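You operate a simulated robot arm through the tools that you are given. There is no shell and no other tool.

You run a simulated robot arm. Do the job below in one go: nothing can be reset, and whatever is moved stays where it is left.

Task
Put things in order on the side bench top. At the end: the sample block (marked "30 %") from the side bench top stands where the shift card stood; the shift card stands where the small cup (marked "No. 6") stood; the orange wheel chock stands where the sample block stood; the small cup from the side bench top stands on top of the grey sample (marked "No. 6"); whatever was shut is shut again. Leave all else as you found it, and nothing knocked over.

The check looks at the end state, three seconds after you hand in, the way a careful person would. Anything else that was tipped, shoved, dropped, spilled or broken makes it a failure.

Robot
A 6-joint arm with a two-finger gripper, fixed in place. Base frame: the origin is at the foot of the arm, x ahead of it, y to its left, z up; the work surface is at about z = 0. Units: mm, rad, N and s.
With the tool pointing down near the work surface it reaches from about 240 to 620 mm from the base axis. Its first joint turns from -1.152 to 1.152 rad. Payload 1.37 kg.
The tool frame sits at the grasp point between the pads (the TCP): z along the fingers, y along the line on which they close. The tips reach 22 mm beyond it. Largest opening 92 mm; the body of the gripper starts 65 mm behind the TCP.
Orientation is told as [roll, pitch, yaw] about the base's x, y, z axes, in that order, counted from this pose: with the fingers straight down and closing along the base's y, the tool's x points along the base's -x, its y along +y and its z along -z.

Tools
- The arm moves only by the tool servo_tool. Its argument "moves" is a list that holds one entry, the list of rows, each a list of 7 numbers: the shift along the base's x, y, z in mm, then the turn, a rotation vector about the base's x, y, z in rad, then the closure, from 0 (fully open) to 1 (shut). In form: [[[dx, dy, dz, ax, ay, az, fingers], ...]]. A call has 1 to 20 rows; each row is the pose to reach, as a shift and turn from the pose commanded when the call began. Rows are played at 5 a second. More than 50 mm and 0.15 rad between two rows, or a gripper value outside its range, and nothing of the call is played. Where a pose cannot be reached the arm comes as near as it can. A force on the tool above 40 N (or 10 N above the force at the start of the call, whichever is more), or a blocked arm, ends the call early, and 0.2 s more pass. The fingers move at their own pace and stop on an object; they squeeze with about 26 N. The grip force told is the motor's: it shows also when the fingers shut on nothing. Time passes only in rows, and 0.2 s behind the last, so rows that repeat a pose let the fingers close. The reply holds the time, the measured pose of the TCP, the force on the tool along the base axes, the opening and the grip force, in the units named above and with some noise, with the torque about the TCP (base axes, N m) and any sound that the robot's microphone picked up.
- Cameras (640 x 400 px; columns grow to the right, rows downward): "scene" is fixed at [39.3, -441.3, 575.1]; the picture's right is [0.70, -0.72, 0.00], its down [-0.46, -0.45, -0.76] and it looks along [0.55, 0.53, -0.65] (base axes); focal length 348 px, centre (320, 200). "wrist" rides on the gripper at [71, 19, -102] in the tool frame; the picture's right is [-0.26, 0.96, 0.00], its down [-0.75, -0.20, -0.62] and it looks along [-0.60, -0.16, 0.78] (tool axes); focal length 280 px, centre (320, 200).
- grab_frame(camera): a new picture of that camera. No time passes.
- probe_pixels(camera, pixels): for up to 12 pixels [column, row] of the newest picture of that camera ("zoom" is the newest enlarged one), the place [x, y, z] in the base frame of the surface seen there, good to about 3 mm. No time passes.
- zoom(camera, box): a new picture of the part [left, top, right, bottom] of that camera's present view, enlarged. No time passes.
- job_done(): hands the job in; it is judged then, once.

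Unless the task says otherwise, let go and move clear before handing in.

The tools are called after "Emit:" by a JSON object that holds its "api" and its "payload". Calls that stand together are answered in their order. servo_tool: Moves the arm, as the interface text tells. Its arguments: {"type":"object","properties":{"moves":{"type":"array"}},"required":["moves"]} The other tools are called the same way: grab_frame (camera) takes a picture; probe_pixels (camera, pixels) gives the place of the surface under pixels of a picture; zoom (camera, box) takes an enlarged picture of a part of a camera's view; job_done () hands the job in.

At the start:

```text
time: 0.0
tool_pos: [375.2, -85.7, 291.6]
tool_rot: [0.001, -0.001, -0.001]
force: [-0.1, 0.2, -0.6]
ft_torque: [-0.01, 0.0, 0.02]
opening: 91.8
grip_force: 0.0
```

scene: 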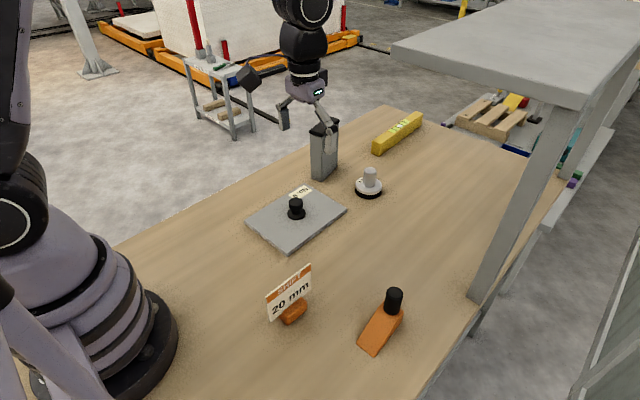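
wrist: 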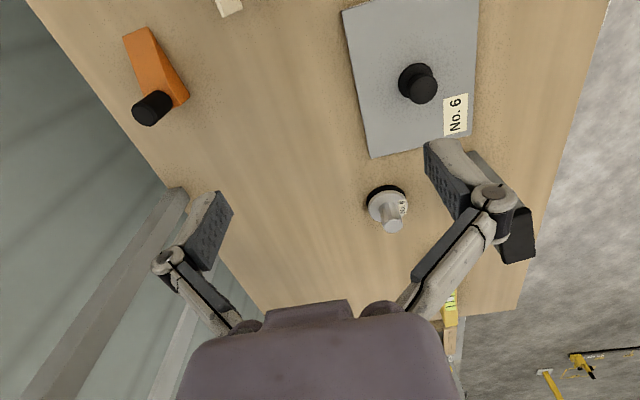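

The scene shows a grey plate with a black knob (about 296,208), a small grey-white item at (369,180), a grey box at (323,150), a yellow bar at (398,133), a sign "20 mm" at (290,295) and an orange wedge with a black knob at (382,322). I'll zoom in to identify each of them.

Emit:
{"api": "zoom", "payload": {"camera": "scene", "box": [240, 100, 440, 225]}}

Emit:
{"api": "zoom", "payload": {"camera": "scene", "box": [240, 240, 440, 365]}}

Emit:
{"api": "zoom", "payload": {"camera": "wrist", "box": [330, 0, 530, 250]}}

Emit:
{"api": "zoom", "payload": {"camera": "scene", "box": [160, 30, 280, 150]}}

```text
3.20 times, centred on (340, 162) of scene
```

zoom: 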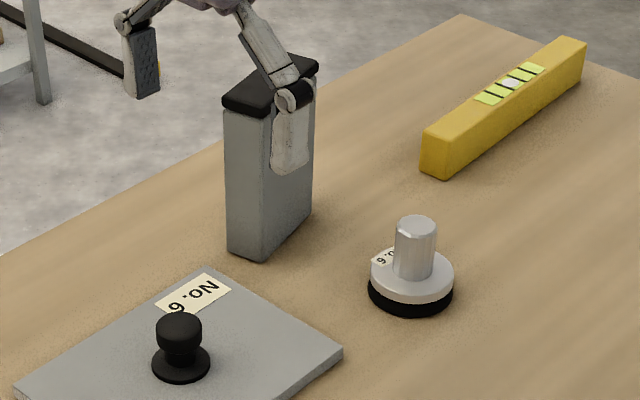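

```text
3.20 times, centred on (340, 302) of scene
```

zoom: 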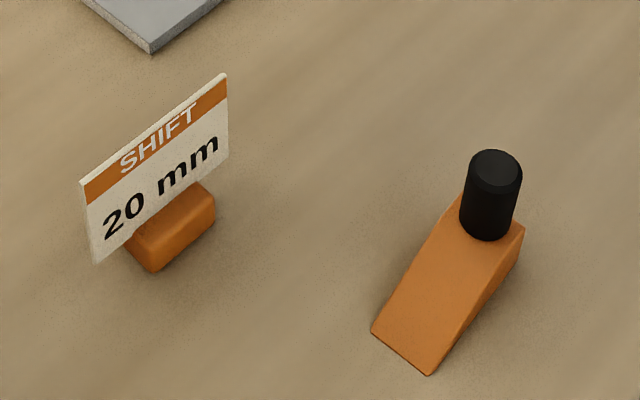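

```text
1.60 times, centred on (430, 125) of wrist
```

zoom: 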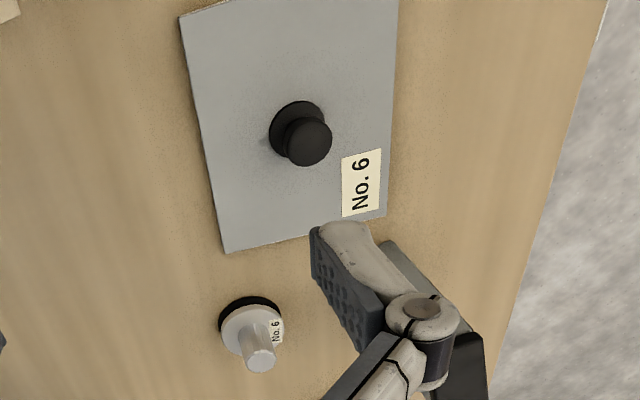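

```text
3.33 times, centred on (220, 90) of scene
```

zoom: 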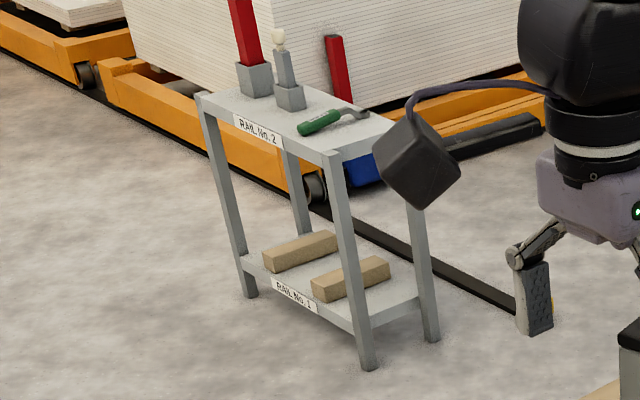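

The item at (369,180) carries a "No. 6" label, and so does the plate; the "30 %" mark hasn't turned up yet. I'll probe heights around the plate and the objects.

Emit:
{"api": "grab_frame", "payload": {"camera": "scene"}}

Emit:
{"api": "probe_pixels", "payload": {"camera": "scene", "pixels": [[248, 222], [288, 251], [346, 210], [303, 187], [288, 254], [296, 202], [297, 215], [270, 215], [320, 210], [370, 172], [369, 190], [300, 250]]}}

Emit:
{"api": "probe_pixels", "payload": {"camera": "scene", "pixels": [[320, 125], [335, 122], [322, 178], [313, 173], [336, 165], [376, 150], [420, 117], [398, 130], [395, 292], [362, 345], [375, 355], [401, 320]]}}

Emit:
{"api": "probe_pixels", "payload": {"camera": "scene", "pixels": [[268, 297], [310, 266], [311, 288], [271, 320], [290, 295], [293, 312], [288, 322], [305, 310], [350, 240], [440, 60], [580, 90], [500, 200]]}}

```text
taken
```

scene: 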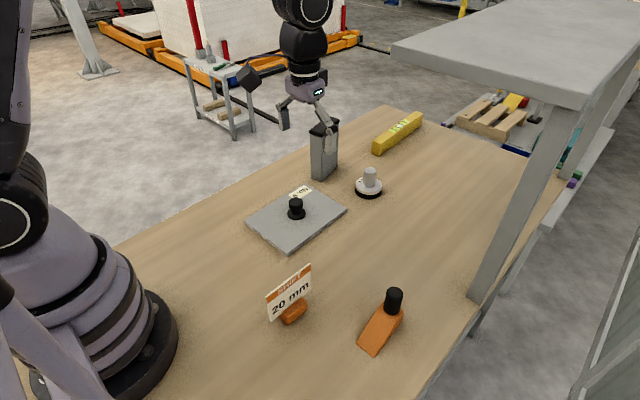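

```text
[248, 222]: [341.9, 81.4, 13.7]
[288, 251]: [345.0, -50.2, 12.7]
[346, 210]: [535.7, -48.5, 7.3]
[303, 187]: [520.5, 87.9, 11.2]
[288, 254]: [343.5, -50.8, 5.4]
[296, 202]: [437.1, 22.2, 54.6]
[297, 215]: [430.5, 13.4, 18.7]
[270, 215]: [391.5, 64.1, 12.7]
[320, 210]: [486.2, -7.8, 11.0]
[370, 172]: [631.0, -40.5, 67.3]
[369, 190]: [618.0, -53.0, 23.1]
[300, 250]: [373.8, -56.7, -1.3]
```

```text
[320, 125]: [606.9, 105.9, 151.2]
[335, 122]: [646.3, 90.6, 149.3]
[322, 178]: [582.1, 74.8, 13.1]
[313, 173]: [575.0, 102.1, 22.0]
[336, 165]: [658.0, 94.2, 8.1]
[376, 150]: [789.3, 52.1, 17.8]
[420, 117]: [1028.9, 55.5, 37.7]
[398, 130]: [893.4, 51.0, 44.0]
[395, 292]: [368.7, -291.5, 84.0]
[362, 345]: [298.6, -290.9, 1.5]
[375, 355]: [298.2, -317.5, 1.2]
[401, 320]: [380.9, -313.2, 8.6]
```

```text
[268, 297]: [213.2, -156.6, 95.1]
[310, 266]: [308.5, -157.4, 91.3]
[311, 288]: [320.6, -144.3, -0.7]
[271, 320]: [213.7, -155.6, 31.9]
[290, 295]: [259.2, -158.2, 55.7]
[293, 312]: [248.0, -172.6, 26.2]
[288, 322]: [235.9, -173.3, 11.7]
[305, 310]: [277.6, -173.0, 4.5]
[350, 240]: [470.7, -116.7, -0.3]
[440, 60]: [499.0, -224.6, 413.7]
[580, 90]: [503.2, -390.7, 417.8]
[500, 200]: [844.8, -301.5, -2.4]
```

The plate is about 190 × 135 mm, 12 mm thick, with a knob at about (437,18), so it looks like a lid over something. No "30 %" mark is in view yet, so I'll move the wrist camera left to look around.

Emit:
{"api": "servo_tool", "payload": {"moves": [[[-20, 45, 10, 0, 0, 0, 0], [-40, 90, 20, 0, 0, 0, 0], [-60, 135, 30, 0, 0, 0, 0], [-80, 180, 40, 0, 0, 0, 0], [-80, 225, 40, 0, 0, 0, 0], [-80, 225, 40, 0, 0, 0, 0]]]}}

Emit:
{"api": "grab_frame", "payload": {"camera": "wrist"}}

Emit:
{"api": "grab_frame", "payload": {"camera": "scene"}}

```text
refused: row 1 steps farther than a row can; nothing moved
```

```text
taken
```

wrist: 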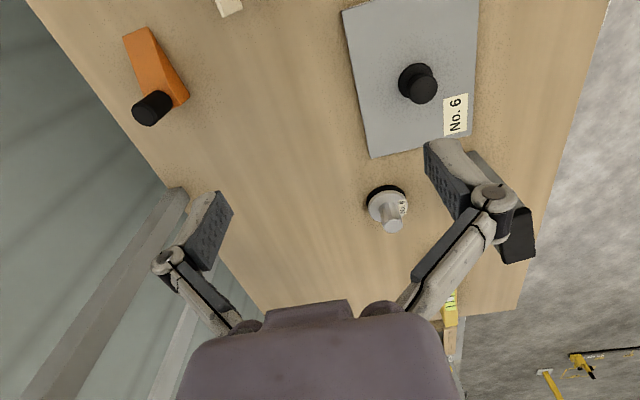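

```text
taken
```

scene: 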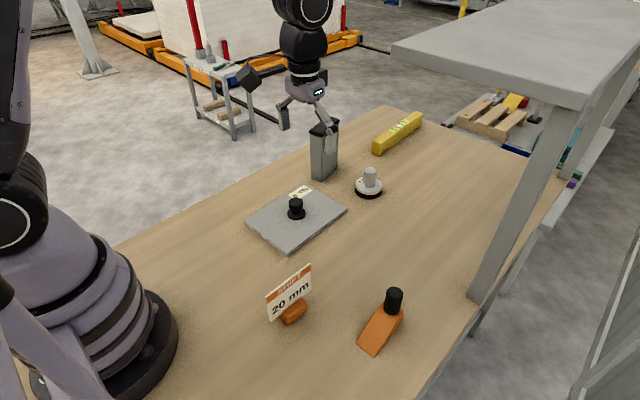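

The first step was just over 50 mm, so the call was refused and nothing moved. I'll repeat it with smaller steps.

Emit:
{"api": "servo_tool", "payload": {"moves": [[[-20, 40, 10, 0, 0, 0, 0], [-40, 80, 20, 0, 0, 0, 0], [-60, 120, 30, 0, 0, 0, 0], [-75, 160, 40, 0, 0, 0, 0], [-75, 200, 40, 0, 0, 0, 0], [-75, 235, 40, 0, 0, 0, 0], [-75, 235, 40, 0, 0, 0, 0]]]}}

Emit:
{"api": "grab_frame", "payload": {"camera": "wrist"}}

Emit:
{"api": "grab_frame", "payload": {"camera": "scene"}}

```text
time: 1.6
tool_pos: [300.6, 153.0, 329.9]
tool_rot: [0.0, -0.001, 0.001]
force: [0.1, -0.3, 0.9]
ft_torque: [-0.01, -0.01, 0.01]
opening: 92.0
grip_force: 0.1
```

```text
taken
```

wrist: 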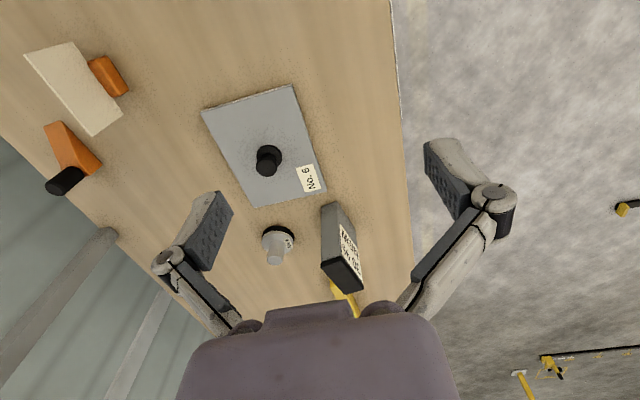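

```text
taken
```

scene: 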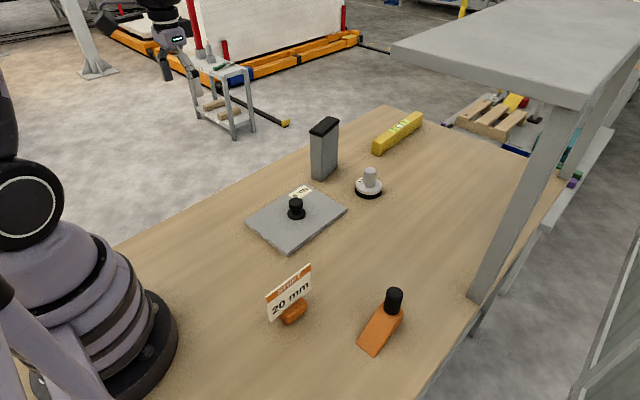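

Emit:
{"api": "zoom", "payload": {"camera": "wrist", "box": [240, 180, 380, 320]}}

Emit:
{"api": "zoom", "payload": {"camera": "scene", "box": [290, 100, 430, 210]}}

Emit:
{"api": "zoom", "payload": {"camera": "wrist", "box": [20, 30, 160, 210]}}

```text
2.86 times, centred on (310, 250) of wrist
```

zoom: 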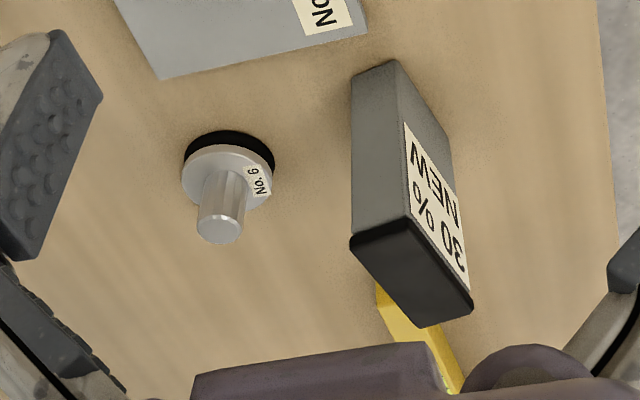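

```text
3.64 times, centred on (360, 155) of scene
```

zoom: 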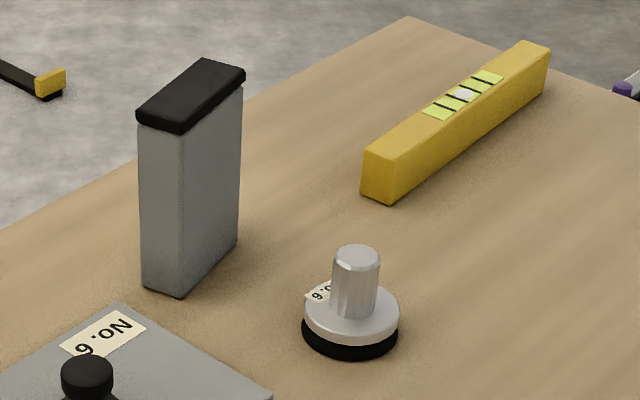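

```text
2.22 times, centred on (90, 120) of wrist
```

zoom: 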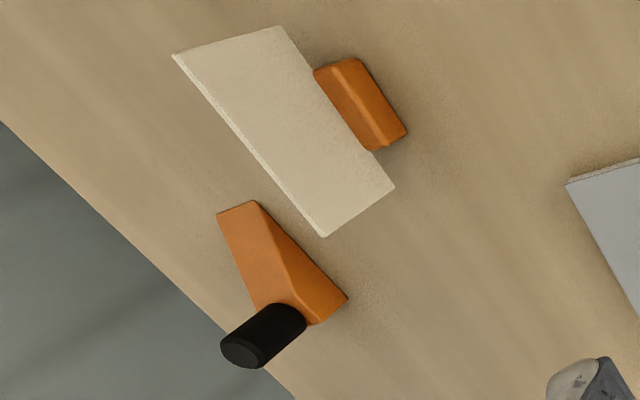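

The tall grey block at (342,250) in the wrist view reads "NEW 30 %", so that is the sample block. The small metal item with a black rubber base is the "No. 6" cup, and the grey plate also reads "No. 6". I'll lower the wrist camera over the plate to see whether it covers anything.

Emit:
{"api": "servo_tool", "payload": {"moves": [[[5, -30, -30, 0, 0, 0, 0], [10, -60, -60, 0, 0, 0, 0], [15, -90, -90, 0, 0, 0, 0], [15, -120, -110, 0, 0, 0, 0], [15, -140, -130, 0, 0, 0, 0], [15, -140, -130, 0, 0, 0, 0]]]}}

Emit:
{"api": "grab_frame", "payload": {"camera": "wrist"}}

Emit:
{"api": "zoom", "payload": {"camera": "scene", "box": [230, 170, 370, 265]}}

Emit:
{"api": "zoom", "payload": {"camera": "scene", "box": [400, 200, 600, 400]}}

```text
time: 3.0
tool_pos: [317.1, 10.1, 201.3]
tool_rot: [0.0, 0.0, 0.001]
force: [-1.2, 0.3, -0.3]
ft_torque: [0.03, 0.02, 0.01]
opening: 92.1
grip_force: 0.0
```

```text
taken
```

wrist: 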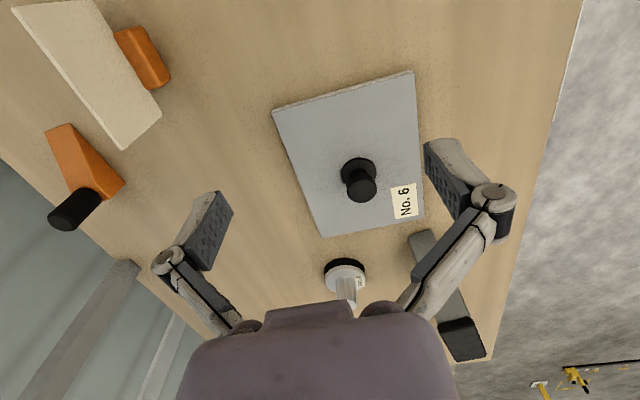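

```text
4.21 times, centred on (300, 218) of scene
```

zoom: 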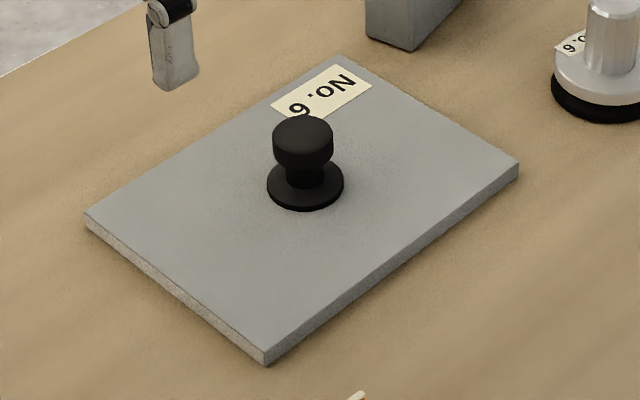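

```text
2.00 times, centred on (500, 300) of scene
```

zoom: 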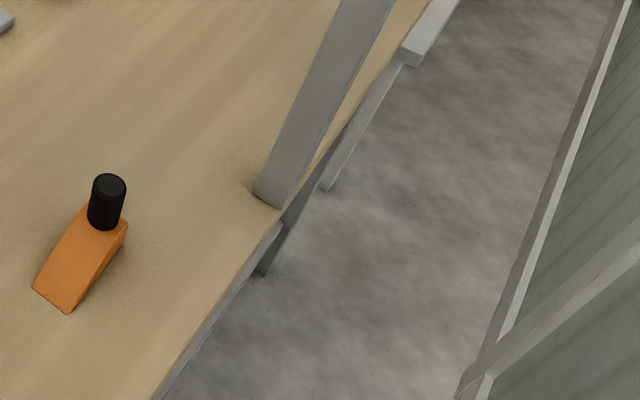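

The plate lies flush on the thin bench top and its "No. 6" label matches the grey sample, but its knob makes me want to check that it isn't a lid over something. I'll measure the knob, the cup stem, the block and the card more precisely with zooms.

Emit:
{"api": "zoom", "payload": {"camera": "scene", "box": [272, 185, 322, 235]}}

Emit:
{"api": "probe_pixels", "payload": {"camera": "zoom", "pixels": [[310, 120], [310, 170], [260, 180], [350, 180], [310, 200], [310, 250], [290, 290], [330, 290], [250, 270], [370, 270], [310, 310], [480, 250]]}}

```text
8.00 times, centred on (297, 210) of scene
```

zoom: 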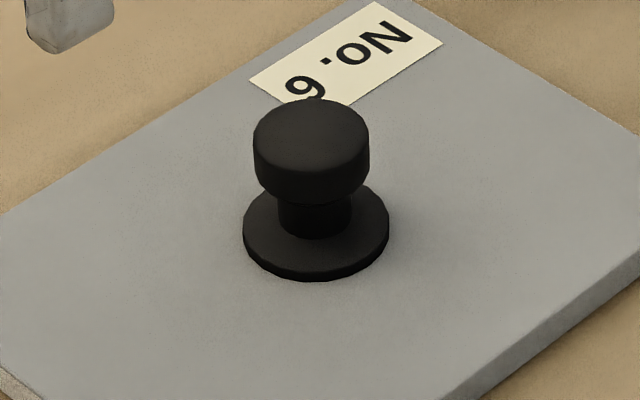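

```text
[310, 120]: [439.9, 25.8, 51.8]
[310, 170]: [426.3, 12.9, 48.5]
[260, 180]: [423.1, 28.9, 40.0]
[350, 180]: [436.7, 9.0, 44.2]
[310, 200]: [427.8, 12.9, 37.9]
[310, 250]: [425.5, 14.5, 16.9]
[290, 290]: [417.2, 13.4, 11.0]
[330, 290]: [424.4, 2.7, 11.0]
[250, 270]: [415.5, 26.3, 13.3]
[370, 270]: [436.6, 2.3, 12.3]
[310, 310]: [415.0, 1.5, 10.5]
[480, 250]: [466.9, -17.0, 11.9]
```

The knob centre works out to about (437,20), head diameter about 34 mm, top at z about 53. I'll cross-check with the wrist camera.

Emit:
{"api": "zoom", "payload": {"camera": "wrist", "box": [310, 130, 410, 230]}}

Emit:
{"api": "probe_pixels", "payload": {"camera": "wrist", "pixels": [[362, 190], [352, 188], [372, 188], [362, 200], [355, 162], [273, 110], [413, 71], [424, 219], [323, 237], [345, 262], [347, 290], [460, 340]]}}

```text
4.00 times, centred on (360, 180) of wrist
```

zoom: 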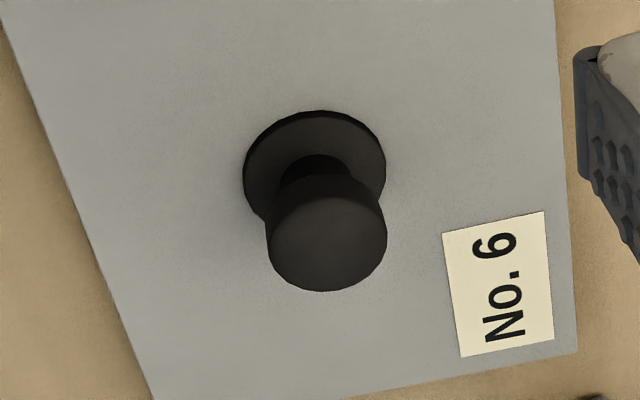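

```text
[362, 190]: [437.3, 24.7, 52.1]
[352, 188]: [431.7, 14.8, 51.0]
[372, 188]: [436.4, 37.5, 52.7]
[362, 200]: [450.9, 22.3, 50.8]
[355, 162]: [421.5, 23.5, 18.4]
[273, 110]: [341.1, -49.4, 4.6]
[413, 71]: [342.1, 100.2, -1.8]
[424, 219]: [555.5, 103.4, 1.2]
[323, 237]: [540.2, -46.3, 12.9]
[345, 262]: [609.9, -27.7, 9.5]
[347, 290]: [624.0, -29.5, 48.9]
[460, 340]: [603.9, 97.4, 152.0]
```

The wrist and scene views disagree by about 6 mm in y on the plate, so I'll calibrate on the fingers. I'll close them here and see which camera places the tips at the true TCP.

Emit:
{"api": "servo_tool", "payload": {"moves": [[[0, 0, 0, 0, 0, 0, 1], [0, 0, 0, 0, 0, 0, 1], [0, 0, 0, 0, 0, 0, 1], [0, 0, 0, 0, 0, 0, 1], [0, 0, 0, 0, 0, 0, 1], [0, 0, 0, 0, 0, 0, 1]]]}}

Emit:
{"api": "grab_frame", "payload": {"camera": "wrist"}}

Emit:
{"api": "grab_frame", "payload": {"camera": "scene"}}

Emit:
{"api": "zoom", "payload": {"camera": "scene", "box": [230, 140, 310, 190]}}

```text
time: 4.4
tool_pos: [315.7, 11.2, 202.2]
tool_rot: [0.0, 0.001, -0.001]
force: [-0.1, 0.1, -0.2]
ft_torque: [-0.02, -0.01, 0.02]
opening: 0.2
grip_force: 26.1
```

```text
taken
```

wrist: 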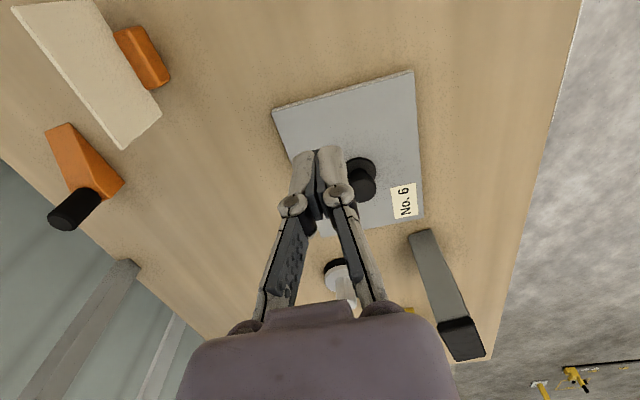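

```text
taken
```

scene: 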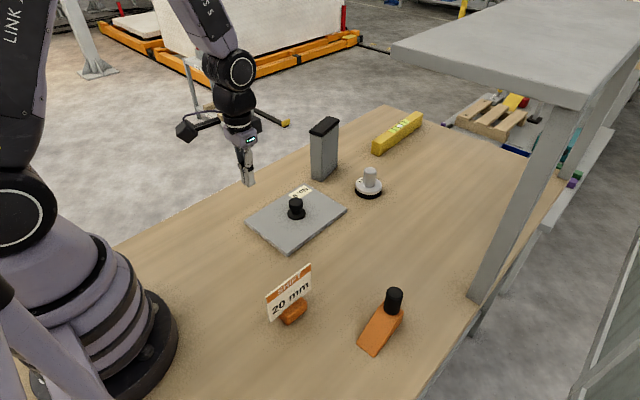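

```text
8.00 times, centred on (270, 165) of scene
```

zoom: 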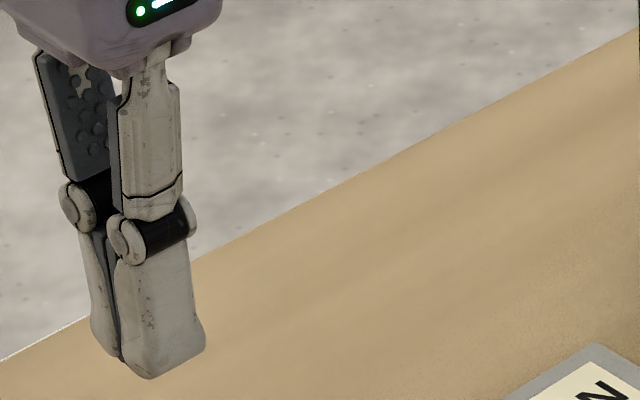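

In the scene view the finger meeting line at about (245,185) agrees with the projected TCP to within about 1 px, so the scene camera is good. I'll check the wrist camera the same way.

Emit:
{"api": "zoom", "payload": {"camera": "wrist", "box": [280, 130, 360, 180]}}

Emit:
{"api": "probe_pixels", "payload": {"camera": "zoom", "pixels": [[250, 200], [400, 200], [310, 250], [470, 300]]}}

Emit:
{"api": "probe_pixels", "payload": {"camera": "scene", "pixels": [[250, 180], [248, 175], [252, 172]]}}

```text
8.00 times, centred on (320, 155) of wrist
```

zoom: 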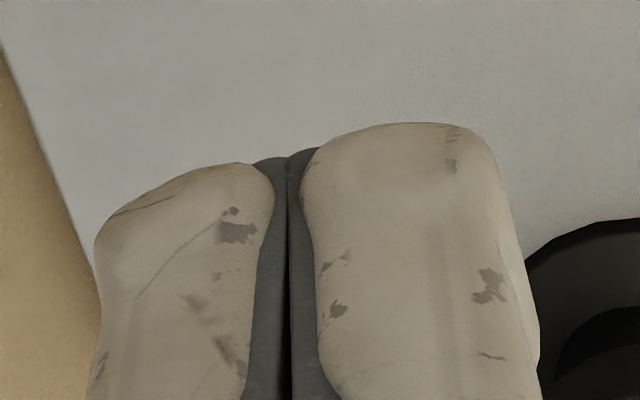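

```text
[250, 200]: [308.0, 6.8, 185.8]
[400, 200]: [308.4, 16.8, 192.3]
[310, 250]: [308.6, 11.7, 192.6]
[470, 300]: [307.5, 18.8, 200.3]
```

```text
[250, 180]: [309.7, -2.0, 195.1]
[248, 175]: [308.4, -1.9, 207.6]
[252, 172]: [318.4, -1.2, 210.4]
```

Both cameras match the finger tips to 1–2 mm, yet differ by about 6 mm at the knob. I'll hover the closed tips 20 mm above the knob and compare them side by side.

Emit:
{"api": "servo_tool", "payload": {"moves": [[[35, 3, -25, 0, 0, 0, 1], [70, 6, -50, 0, 0, 0, 1], [100, 10, -80, 0, 0, 0, 1], [123, 13, -107, 0, 0, 0, 1], [123, 13, -107, 0, 0, 0, 1]]]}}

Emit:
{"api": "grab_frame", "payload": {"camera": "wrist"}}

Emit:
{"api": "zoom", "payload": {"camera": "scene", "box": [262, 170, 342, 220]}}

Emit:
{"api": "zoom", "payload": {"camera": "wrist", "box": [260, 100, 420, 200]}}

```text
time: 5.6
tool_pos: [436.6, 21.5, 91.8]
tool_rot: [-0.001, -0.001, 0.001]
force: [1.4, -0.1, -0.5]
ft_torque: [-0.01, 0.0, 0.0]
opening: 0.0
grip_force: 26.1
```

```text
taken
```

wrist: 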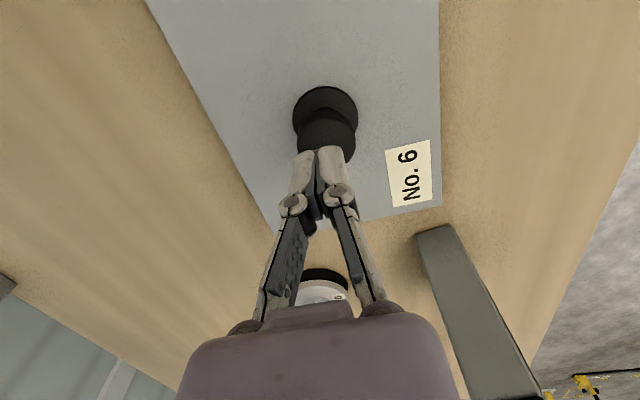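

```text
8.00 times, centred on (302, 195) of scene
```

zoom: 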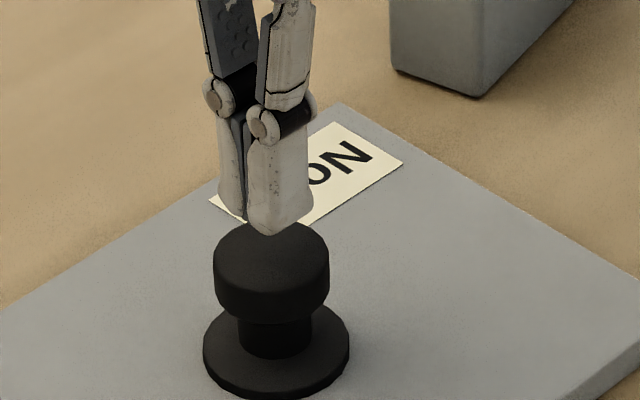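

```text
4.00 times, centred on (340, 150) of wrist
```

zoom: 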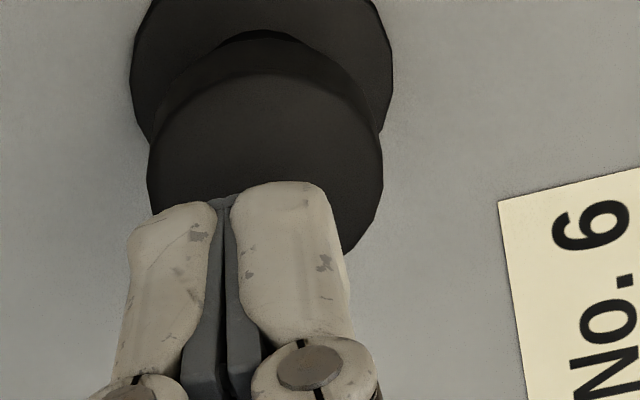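

The close view shows the knob centre is about 3 mm in x and 3 mm in y from the TCP, at about (440.5,24.7), so the wrist camera is the trustworthy one. I'll open here, centre on the knob and take a reading.

Emit:
{"api": "servo_tool", "payload": {"moves": [[[0, 0, 10, 0, 0, 0, 0], [2, 2.5, 10, 0, 0, 0, 0], [2, 2.5, 10, 0, 0, 0, 0], [2, 2.5, 10, 0, 0, 0, 0], [2, 2.5, 10, 0, 0, 0, 0], [2, 2.5, 10, 0, 0, 0, 0], [2, 2.5, 10, 0, 0, 0, 0]]]}}

Emit:
{"api": "grab_frame", "payload": {"camera": "wrist"}}

Emit:
{"api": "zoom", "payload": {"camera": "scene", "box": [262, 160, 342, 230]}}

```text
time: 7.2
tool_pos: [439.3, 26.0, 102.6]
tool_rot: [0.0, 0.001, -0.001]
force: [0.2, -0.3, -0.8]
ft_torque: [-0.03, -0.01, -0.02]
opening: 91.8
grip_force: 0.0
```

```text
taken
```

wrist: 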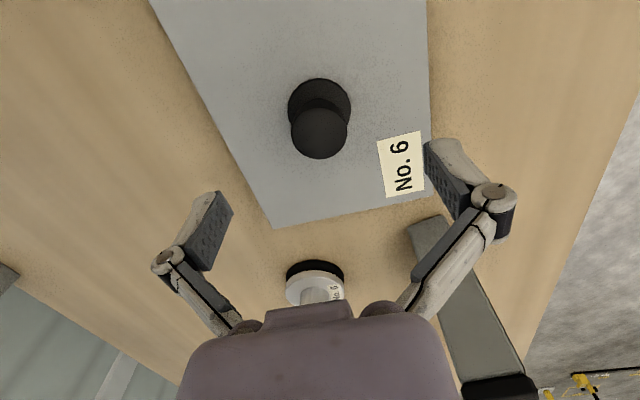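

```text
5.71 times, centred on (302, 195) of scene
```

zoom: 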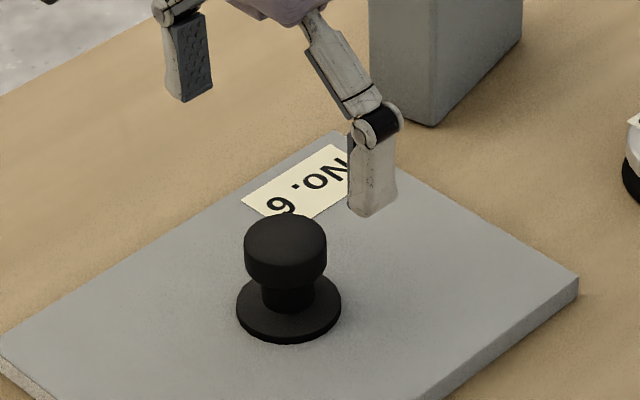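

The knob head is now centred between the open fingers (wrist pixel 319,132, giving about 438,25.6). I'll descend and grip the head gently, watching the forces.

Emit:
{"api": "servo_tool", "payload": {"moves": [[[0, 0, -20, 0, 0, 0, 0], [0, 0, -40, 0, 0, 0, 0], [0, 0, -50, 0, 0, 0, 0], [0, 0, -57, 0, 0, 0, 0], [0, 0, -57, 0, 0, 0, 0.5], [0, 0, -57, 0, 0, 0, 0.5], [0, 0, -57, 0, 0, 0, 0.5]]]}}

Emit:
{"api": "grab_frame", "payload": {"camera": "wrist"}}

Emit:
{"api": "zoom", "payload": {"camera": "scene", "box": [262, 170, 342, 220]}}

```text
time: 8.8
tool_pos: [438.3, 25.5, 47.4]
tool_rot: [0.0, 0.001, 0.001]
force: [0.5, 0.3, -0.1]
ft_torque: [-0.01, 0.02, 0.0]
opening: 46.2
grip_force: 0.0
```

```text
taken
```

wrist: 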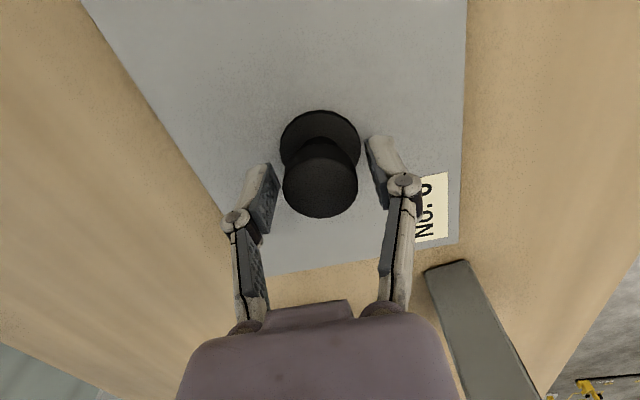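

```text
8.00 times, centred on (302, 195) of scene
```

zoom: 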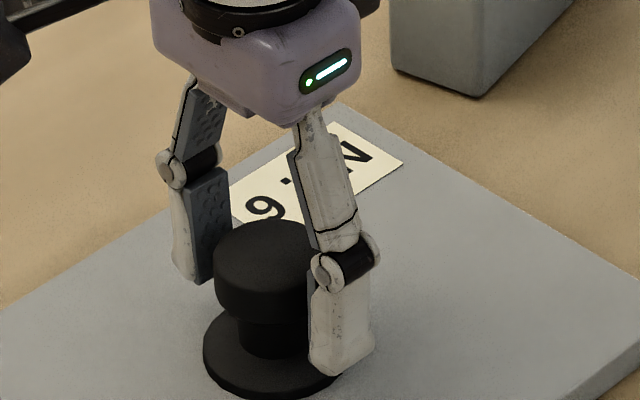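

The fingers straddle the knob evenly at 46 mm opening. I'll close and check the grip before lifting.

Emit:
{"api": "servo_tool", "payload": {"moves": [[[0, 0, 0, 0, 0, 0, 0.65], [0, 0, 0, 0, 0, 0, 0.8], [0, 0, 0, 0, 0, 0, 1], [0, 0, 0, 0, 0, 0, 1], [0, 0, 0, 0, 0, 0, 1]]]}}

Emit:
{"api": "zoom", "payload": {"camera": "scene", "box": [230, 160, 370, 260]}}

```text
time: 10.0
tool_pos: [439.0, 24.3, 48.0]
tool_rot: [0.001, 0.0, 0.0]
force: [-1.4, -0.6, 3.0]
ft_torque: [0.01, 0.01, 0.04]
opening: 31.8
grip_force: 26.4
```

```text
4.00 times, centred on (300, 210) of scene
```

zoom: 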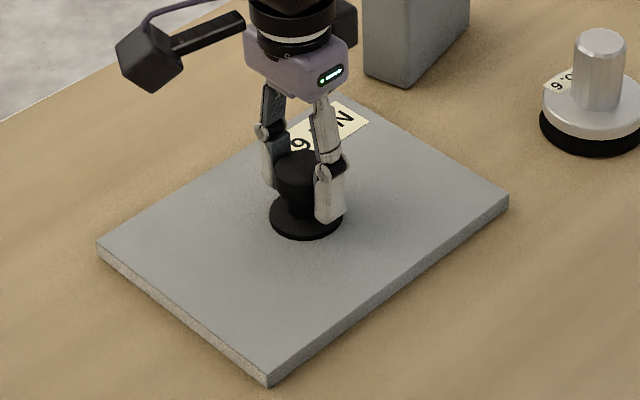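

The knob is held at 31.8 mm with little side force. I'll lift slowly by 6 mm to feel the weight.

Emit:
{"api": "servo_tool", "payload": {"moves": [[[0, 0, 2, 0, 0, 0, 1], [0, 0, 4, 0, 0, 0, 1], [0, 0, 6, 0, 0, 0, 1], [0, 0, 6, 0, 0, 0, 1]]]}}

Emit:
{"api": "zoom", "payload": {"camera": "scene", "box": [230, 160, 370, 260]}}

```text
time: 11.0
tool_pos: [439.4, 26.5, 53.8]
tool_rot: [0.0, 0.0, 0.001]
force: [-0.4, 0.0, -2.7]
ft_torque: [-0.04, -0.02, 0.01]
opening: 32.4
grip_force: 26.5
```

```text
4.00 times, centred on (300, 210) of scene
```

zoom: 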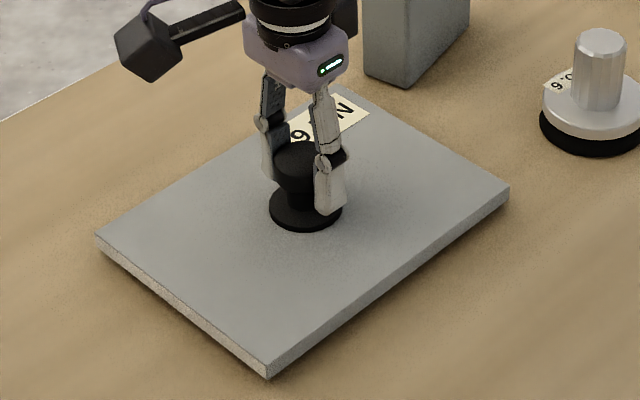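

The plate lifts easily at about 3 N and stays level. I'll lift it further, look under it, and then put it straight back down.

Emit:
{"api": "servo_tool", "payload": {"moves": [[[0, 0, 15, 0, 0, 0, 1], [0, 0, 30, 0, 0, 0, 1], [0, 0, 45, 0, 0, 0, 1], [0, 0, 60, 0, 0, 0, 1], [0, 0, 60, 0, 0, 0, 1]]]}}

Emit:
{"api": "zoom", "payload": {"camera": "scene", "box": [220, 150, 380, 280]}}

Emit:
{"api": "grab_frame", "payload": {"camera": "wrist"}}

```text
time: 12.2
tool_pos: [440.0, 25.4, 114.6]
tool_rot: [0.0, 0.0, -0.001]
force: [1.1, -0.4, -0.3]
ft_torque: [-0.02, -0.02, -0.03]
opening: 0.1
grip_force: 26.1
```

```text
3.08 times, centred on (300, 215) of scene
```

zoom: 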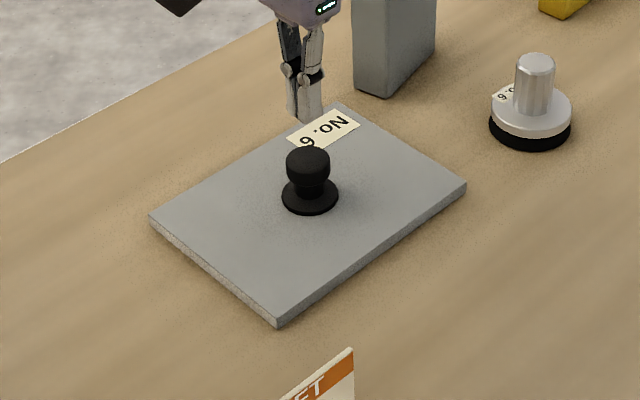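

```text
taken
```

wrist: 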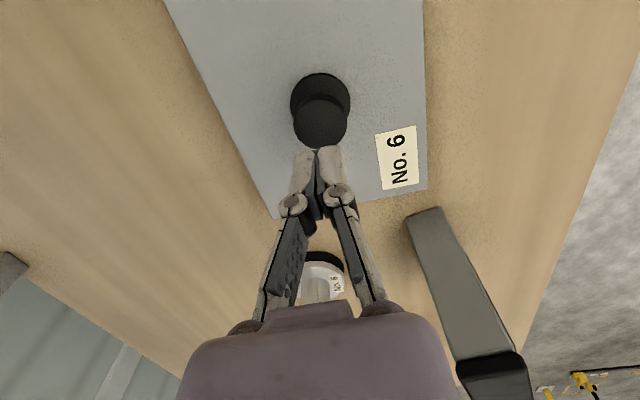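

The knob slipped out of the pads (opening 0.1) and the plate settled back on the bench. I'll compare its position with the start.

Emit:
{"api": "grab_frame", "payload": {"camera": "scene"}}

Emit:
{"api": "zoom", "payload": {"camera": "scene", "box": [230, 170, 370, 265]}}

Emit:
{"api": "zoom", "payload": {"camera": "scene", "box": [262, 170, 342, 220]}}

```text
taken
```

scene: 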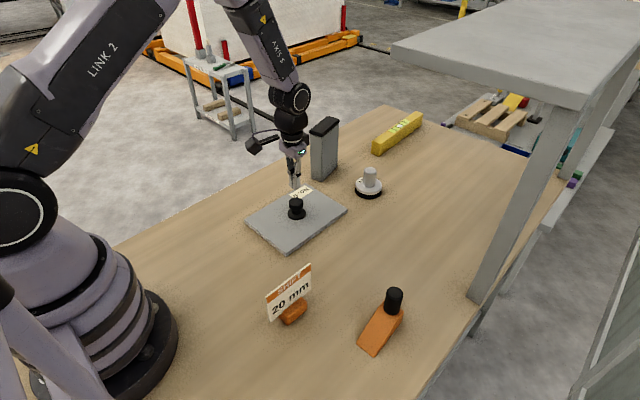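

```text
4.21 times, centred on (300, 218) of scene
```

zoom: 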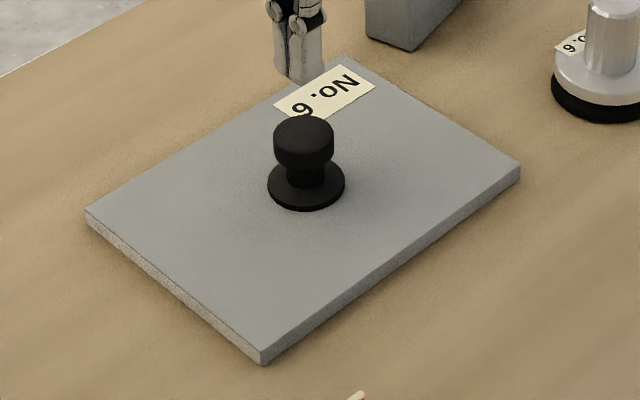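

```text
8.00 times, centred on (302, 195) of scene
```

zoom: 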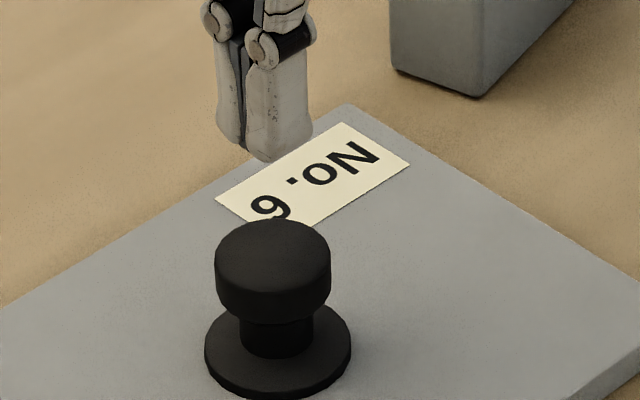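

The plate is back flat, within about 2 mm and 1° of its start, with nothing else disturbed. It might still be a cover, so I'll take a lower grip on the knob and lift more slowly for one look beneath.

Emit:
{"api": "servo_tool", "payload": {"moves": [[[0, 0, 0, 0, 0, 0, 0], [0, 0, 0, 0, 0, 0, 0], [0, 0, 0, 0, 0, 0, 0], [0, 0, 0, 0, 0, 0, 0], [0, 0, -25, 0, 0, 0, 0], [0, 0, -50, 0, 0, 0, 0], [0, 0, -62, 0, 0, 0, 0], [0, 0, -69.5, 0, 0, 0, 0], [0, 0, -69.5, 0, 0, 0, 0.5], [0, 0, -69.5, 0, 0, 0, 0.6], [0, 0, -69.5, 0, 0, 0, 0.6]]]}}

Emit:
{"api": "grab_frame", "payload": {"camera": "wrist"}}

Emit:
{"api": "zoom", "payload": {"camera": "scene", "box": [262, 170, 342, 220]}}

```text
time: 14.6
tool_pos: [439.8, 25.3, 44.2]
tool_rot: [0.001, 0.001, -0.002]
force: [0.4, -0.1, 1.1]
ft_torque: [-0.01, -0.03, -0.02]
opening: 37.0
grip_force: 0.0
```

```text
taken
```

wrist: 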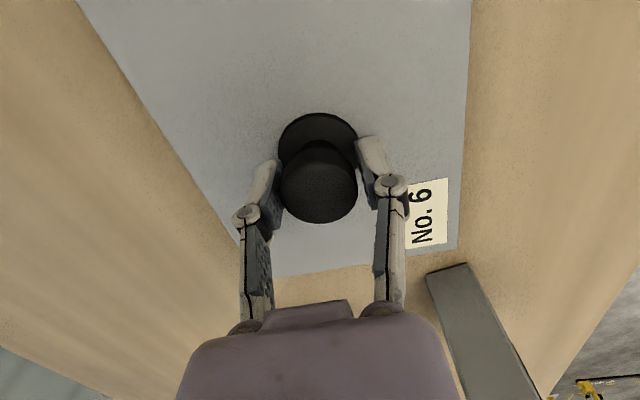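

```text
8.00 times, centred on (302, 195) of scene
```

zoom: 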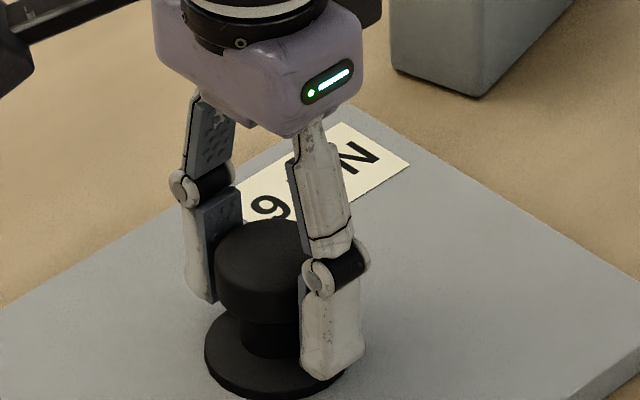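

The fingers sit about 4 mm beyond the knob centre in x. I'll shift back 4 mm, close fully, hold, then lift slowly.

Emit:
{"api": "servo_tool", "payload": {"moves": [[[-2, 0, 0, 0, 0, 0, 0.6], [-4, 0, 0, 0, 0, 0, 0.6], [-4, 0, 0, 0, 0, 0, 1], [-4, 0, 0, 0, 0, 0, 1], [-4, 0, 0, 0, 0, 0, 1], [-4, 0, 0, 0, 0, 0, 1], [-4, 0, 2, 0, 0, 0, 1], [-4, 0, 4, 0, 0, 0, 1], [-4, 0, 6, 0, 0, 0, 1], [-4, 0, 8, 0, 0, 0, 1], [-4, 0, 10, 0, 0, 0, 1], [-4, 0, 10, 0, 0, 0, 1]]]}}

Emit:
{"api": "zoom", "payload": {"camera": "scene", "box": [230, 160, 370, 260]}}

```text
time: 17.2
tool_pos: [435.6, 25.0, 54.1]
tool_rot: [-0.001, -0.001, -0.001]
force: [-0.2, 0.9, -3.2]
ft_torque: [0.0, -0.01, -0.02]
opening: 31.8
grip_force: 25.5
```

```text
4.00 times, centred on (300, 210) of scene
```

zoom: 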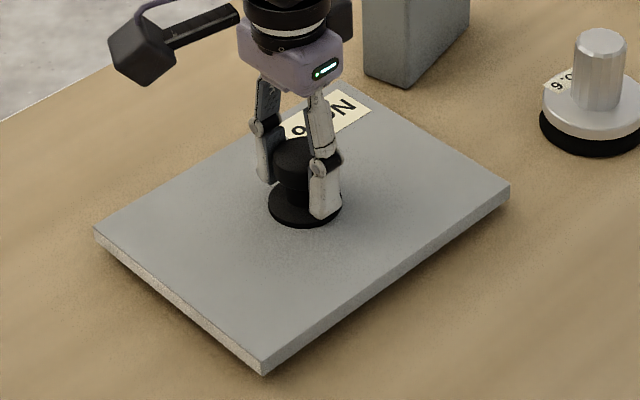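

The plate is lifted 10 mm and steady at about 3 N. I'll go up another 18 mm slowly and look underneath.

Emit:
{"api": "servo_tool", "payload": {"moves": [[[0, 0, 2, 0, 0, 0, 1], [0, 0, 4, 0, 0, 0, 1], [0, 0, 6, 0, 0, 0, 1], [0, 0, 8, 0, 0, 0, 1], [0, 0, 10, 0, 0, 0, 1], [0, 0, 12, 0, 0, 0, 1], [0, 0, 14, 0, 0, 0, 1], [0, 0, 16, 0, 0, 0, 1], [0, 0, 18, 0, 0, 0, 1], [0, 0, 18, 0, 0, 0, 1]]]}}

Emit:
{"api": "zoom", "payload": {"camera": "scene", "box": [230, 160, 370, 260]}}

Emit:
{"api": "grab_frame", "payload": {"camera": "wrist"}}

```text
time: 19.4
tool_pos: [436.4, 24.5, 73.4]
tool_rot: [0.002, -0.001, 0.001]
force: [0.1, -0.2, -2.4]
ft_torque: [0.0, 0.01, 0.02]
opening: 32.0
grip_force: 26.6
```

```text
4.00 times, centred on (300, 210) of scene
```

zoom: 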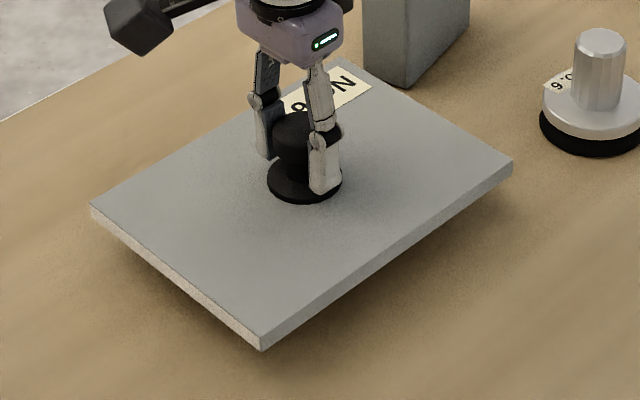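

```text
taken
```

wrist: 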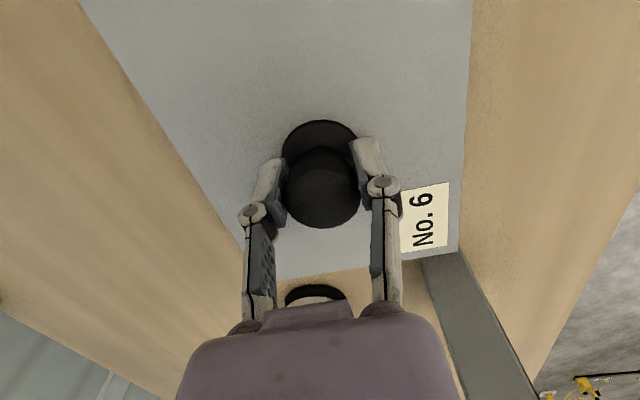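

The grip holds and only shadowed bench shows under the edges so far. I'll lift another 30 mm slowly to see further in.

Emit:
{"api": "servo_tool", "payload": {"moves": [[[0, 0, 3, 0, 0, 0, 1], [0, 0, 6, 0, 0, 0, 1], [0, 0, 9, 0, 0, 0, 1], [0, 0, 12, 0, 0, 0, 1], [0, 0, 15, 0, 0, 0, 1], [0, 0, 18, 0, 0, 0, 1], [0, 0, 21, 0, 0, 0, 1], [0, 0, 24, 0, 0, 0, 1], [0, 0, 27, 0, 0, 0, 1], [0, 0, 30, 0, 0, 0, 1], [0, 0, 30, 0, 0, 0, 1]]]}}

Emit:
{"api": "zoom", "payload": {"camera": "scene", "box": [230, 160, 370, 260]}}

```text
time: 21.8
tool_pos: [435.7, 26.0, 103.1]
tool_rot: [0.0, 0.0, 0.0]
force: [0.4, -0.8, -2.6]
ft_torque: [-0.01, 0.0, 0.05]
opening: 31.9
grip_force: 25.9
```

```text
4.00 times, centred on (300, 210) of scene
```

zoom: 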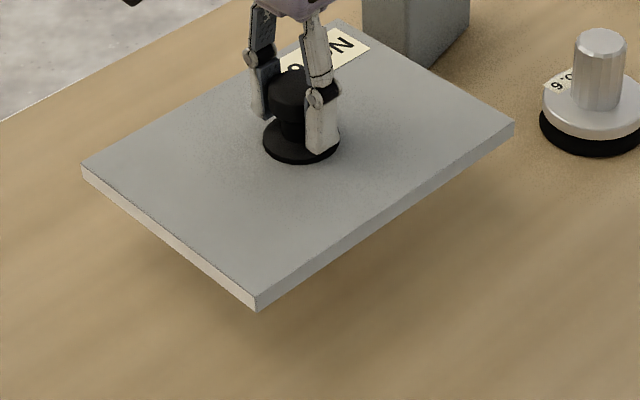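

There is only plain bench underneath, so the plate really is the grey "No. 6" sample and no cover. I'll lower it straight back, with a small +0.02 rad turn to undo the earlier twist.

Emit:
{"api": "servo_tool", "payload": {"moves": [[[0, 0, -6, 0, 0, 0.004, 1], [0, 0, -12, 0, 0, 0.008, 1], [0, 0, -18, 0, 0, 0.012, 1], [0, 0, -24, 0, 0, 0.016, 1], [0, 0, -30, 0, 0, 0.02, 1], [0, 0, -36, 0, 0, 0.02, 1], [0, 0, -42, 0, 0, 0.02, 1], [0, 0, -47, 0, 0, 0.02, 1], [0, 0, -51, 0, 0, 0.02, 1], [0, 0, -54, 0, 0, 0.02, 1], [0, 0, -56, 0, 0, 0.02, 1], [0, 0, -57, 0, 0, 0.02, 1], [0, 0, -58, 0, 0, 0.02, 1], [0, 0, -58, 0, 0, 0.02, 1]]]}}

Emit:
{"api": "zoom", "payload": {"camera": "scene", "box": [230, 170, 370, 265]}}

```text
time: 24.8
tool_pos: [436.5, 26.1, 44.7]
tool_rot: [0.002, 0.001, 0.019]
force: [-0.5, -1.9, -0.4]
ft_torque: [-0.05, 0.06, -0.04]
opening: 32.0
grip_force: 25.9
```

```text
4.21 times, centred on (300, 218) of scene
```

zoom: 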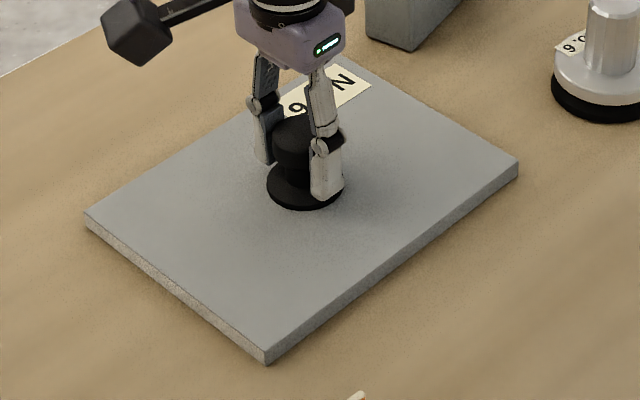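

The plate's corners are back at the starting pixels: (85,212), (267,352) and (518,165) in the zoom. I'll release and rise clear.

Emit:
{"api": "servo_tool", "payload": {"moves": [[[0, 0, 0, 0, 0, 0, 0.6], [0, 0, 0, 0, 0, 0, 0.5], [0, 0, 0, 0, 0, 0, 0.3], [0, 0, 0, 0, 0, 0, 0], [0, 0, 0, 0, 0, 0, 0], [0, 0, 0, 0, 0, 0, 0], [0, 0, 30, 0, 0, 0, 0], [0, 0, 70, 0, 0, 0, 0], [0, 0, 110, 0, 0, -0.02, 0], [0, 0, 150, 0, 0, -0.02, 0], [0, 0, 150, 0, 0, -0.02, 0]]]}}

Emit:
{"api": "grab_frame", "payload": {"camera": "wrist"}}

Emit:
{"api": "zoom", "payload": {"camera": "scene", "box": [230, 170, 370, 265]}}

```text
time: 27.2
tool_pos: [438.2, 23.2, 194.2]
tool_rot: [-0.001, 0.0, 0.0]
force: [0.5, 0.3, 0.5]
ft_torque: [0.0, -0.03, -0.02]
opening: 92.0
grip_force: 0.0
```

```text
taken
```

wrist: 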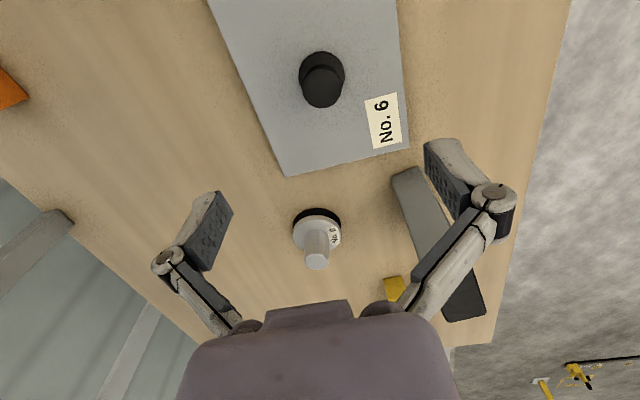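

```text
4.21 times, centred on (300, 218) of scene
```

zoom: 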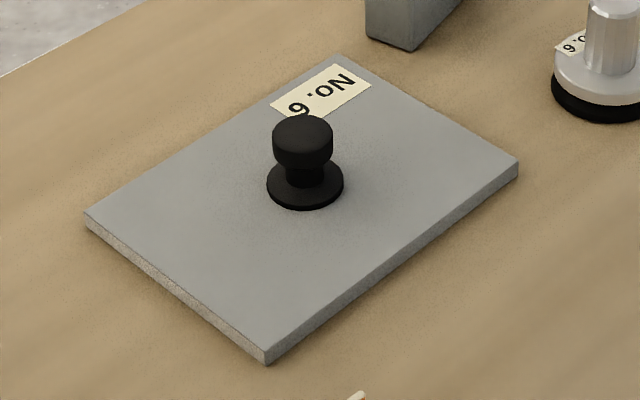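

The plate is restored exactly. Next is the cup, so I'll measure its stem and base with the wrist camera.

Emit:
{"api": "zoom", "payload": {"camera": "wrist", "box": [276, 190, 356, 280]}}

Emit:
{"api": "probe_pixels", "payload": {"camera": "wrist", "pixels": [[316, 262], [316, 250], [304, 238], [332, 225], [316, 209], [297, 230], [338, 222], [465, 310], [400, 175], [418, 170], [390, 280], [400, 300]]}}

```text
4.44 times, centred on (316, 235) of wrist
```

zoom: 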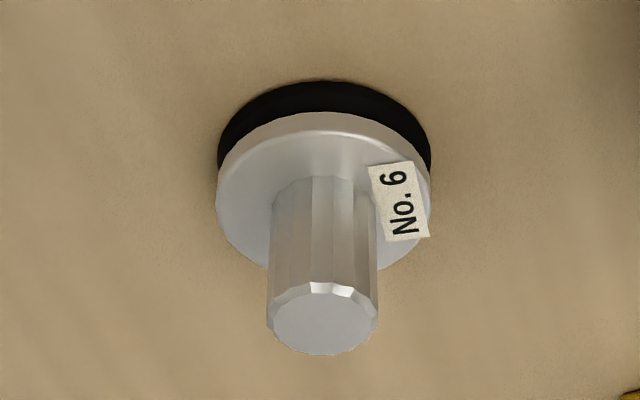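

```text
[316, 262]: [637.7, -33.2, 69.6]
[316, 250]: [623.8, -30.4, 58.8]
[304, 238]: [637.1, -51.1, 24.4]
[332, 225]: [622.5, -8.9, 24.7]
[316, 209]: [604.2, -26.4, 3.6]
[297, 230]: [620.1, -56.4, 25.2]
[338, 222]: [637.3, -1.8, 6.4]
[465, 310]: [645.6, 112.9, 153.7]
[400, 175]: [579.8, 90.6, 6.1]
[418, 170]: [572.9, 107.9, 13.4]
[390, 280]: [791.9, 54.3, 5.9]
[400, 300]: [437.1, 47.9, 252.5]
```

The cup's stem axis is at about (637,-34): stem about 31 mm across, top z 69, base about 69 mm across. That is past the straight-down reach, so I'll tilt the fingers outward and move in for a closer look.

Emit:
{"api": "servo_tool", "payload": {"moves": [[[30, -15, -8, 0, -0.075, 0, 0], [60, -30, -16, 0, -0.15, 0, 0], [95, -45, -24, 0, -0.225, 0, 0], [130, -59, -34, 0, -0.3, 0, 0], [130, -59, -34, 0, -0.3, 0, 0]]]}}

Emit:
{"api": "grab_frame", "payload": {"camera": "wrist"}}

Emit:
{"api": "grab_frame", "payload": {"camera": "scene"}}

```text
time: 28.4
tool_pos: [566.7, -34.9, 161.2]
tool_rot: [0.0, -0.301, 0.0]
force: [0.0, 0.2, -0.1]
ft_torque: [-0.01, 0.01, 0.01]
opening: 92.0
grip_force: 0.1
```

```text
taken
```

wrist: 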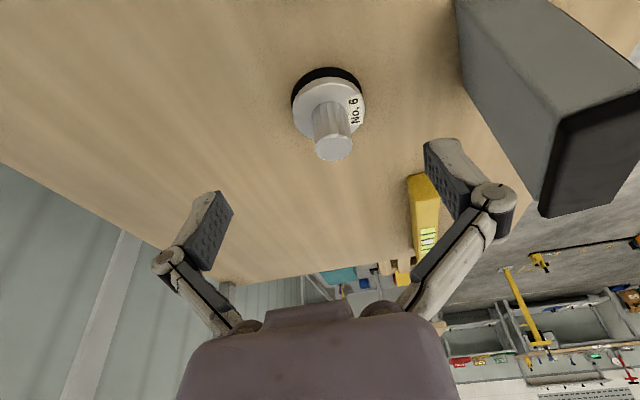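

```text
taken
```

scene: 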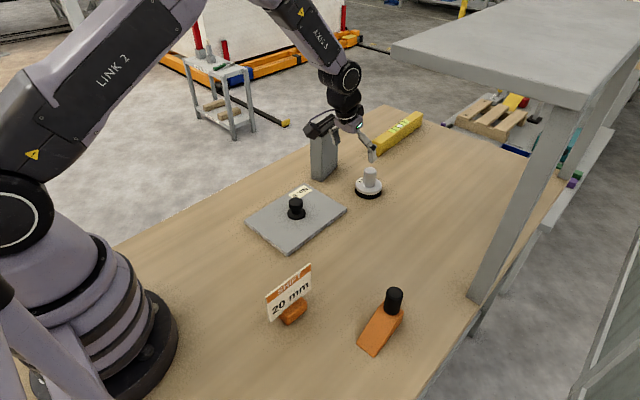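

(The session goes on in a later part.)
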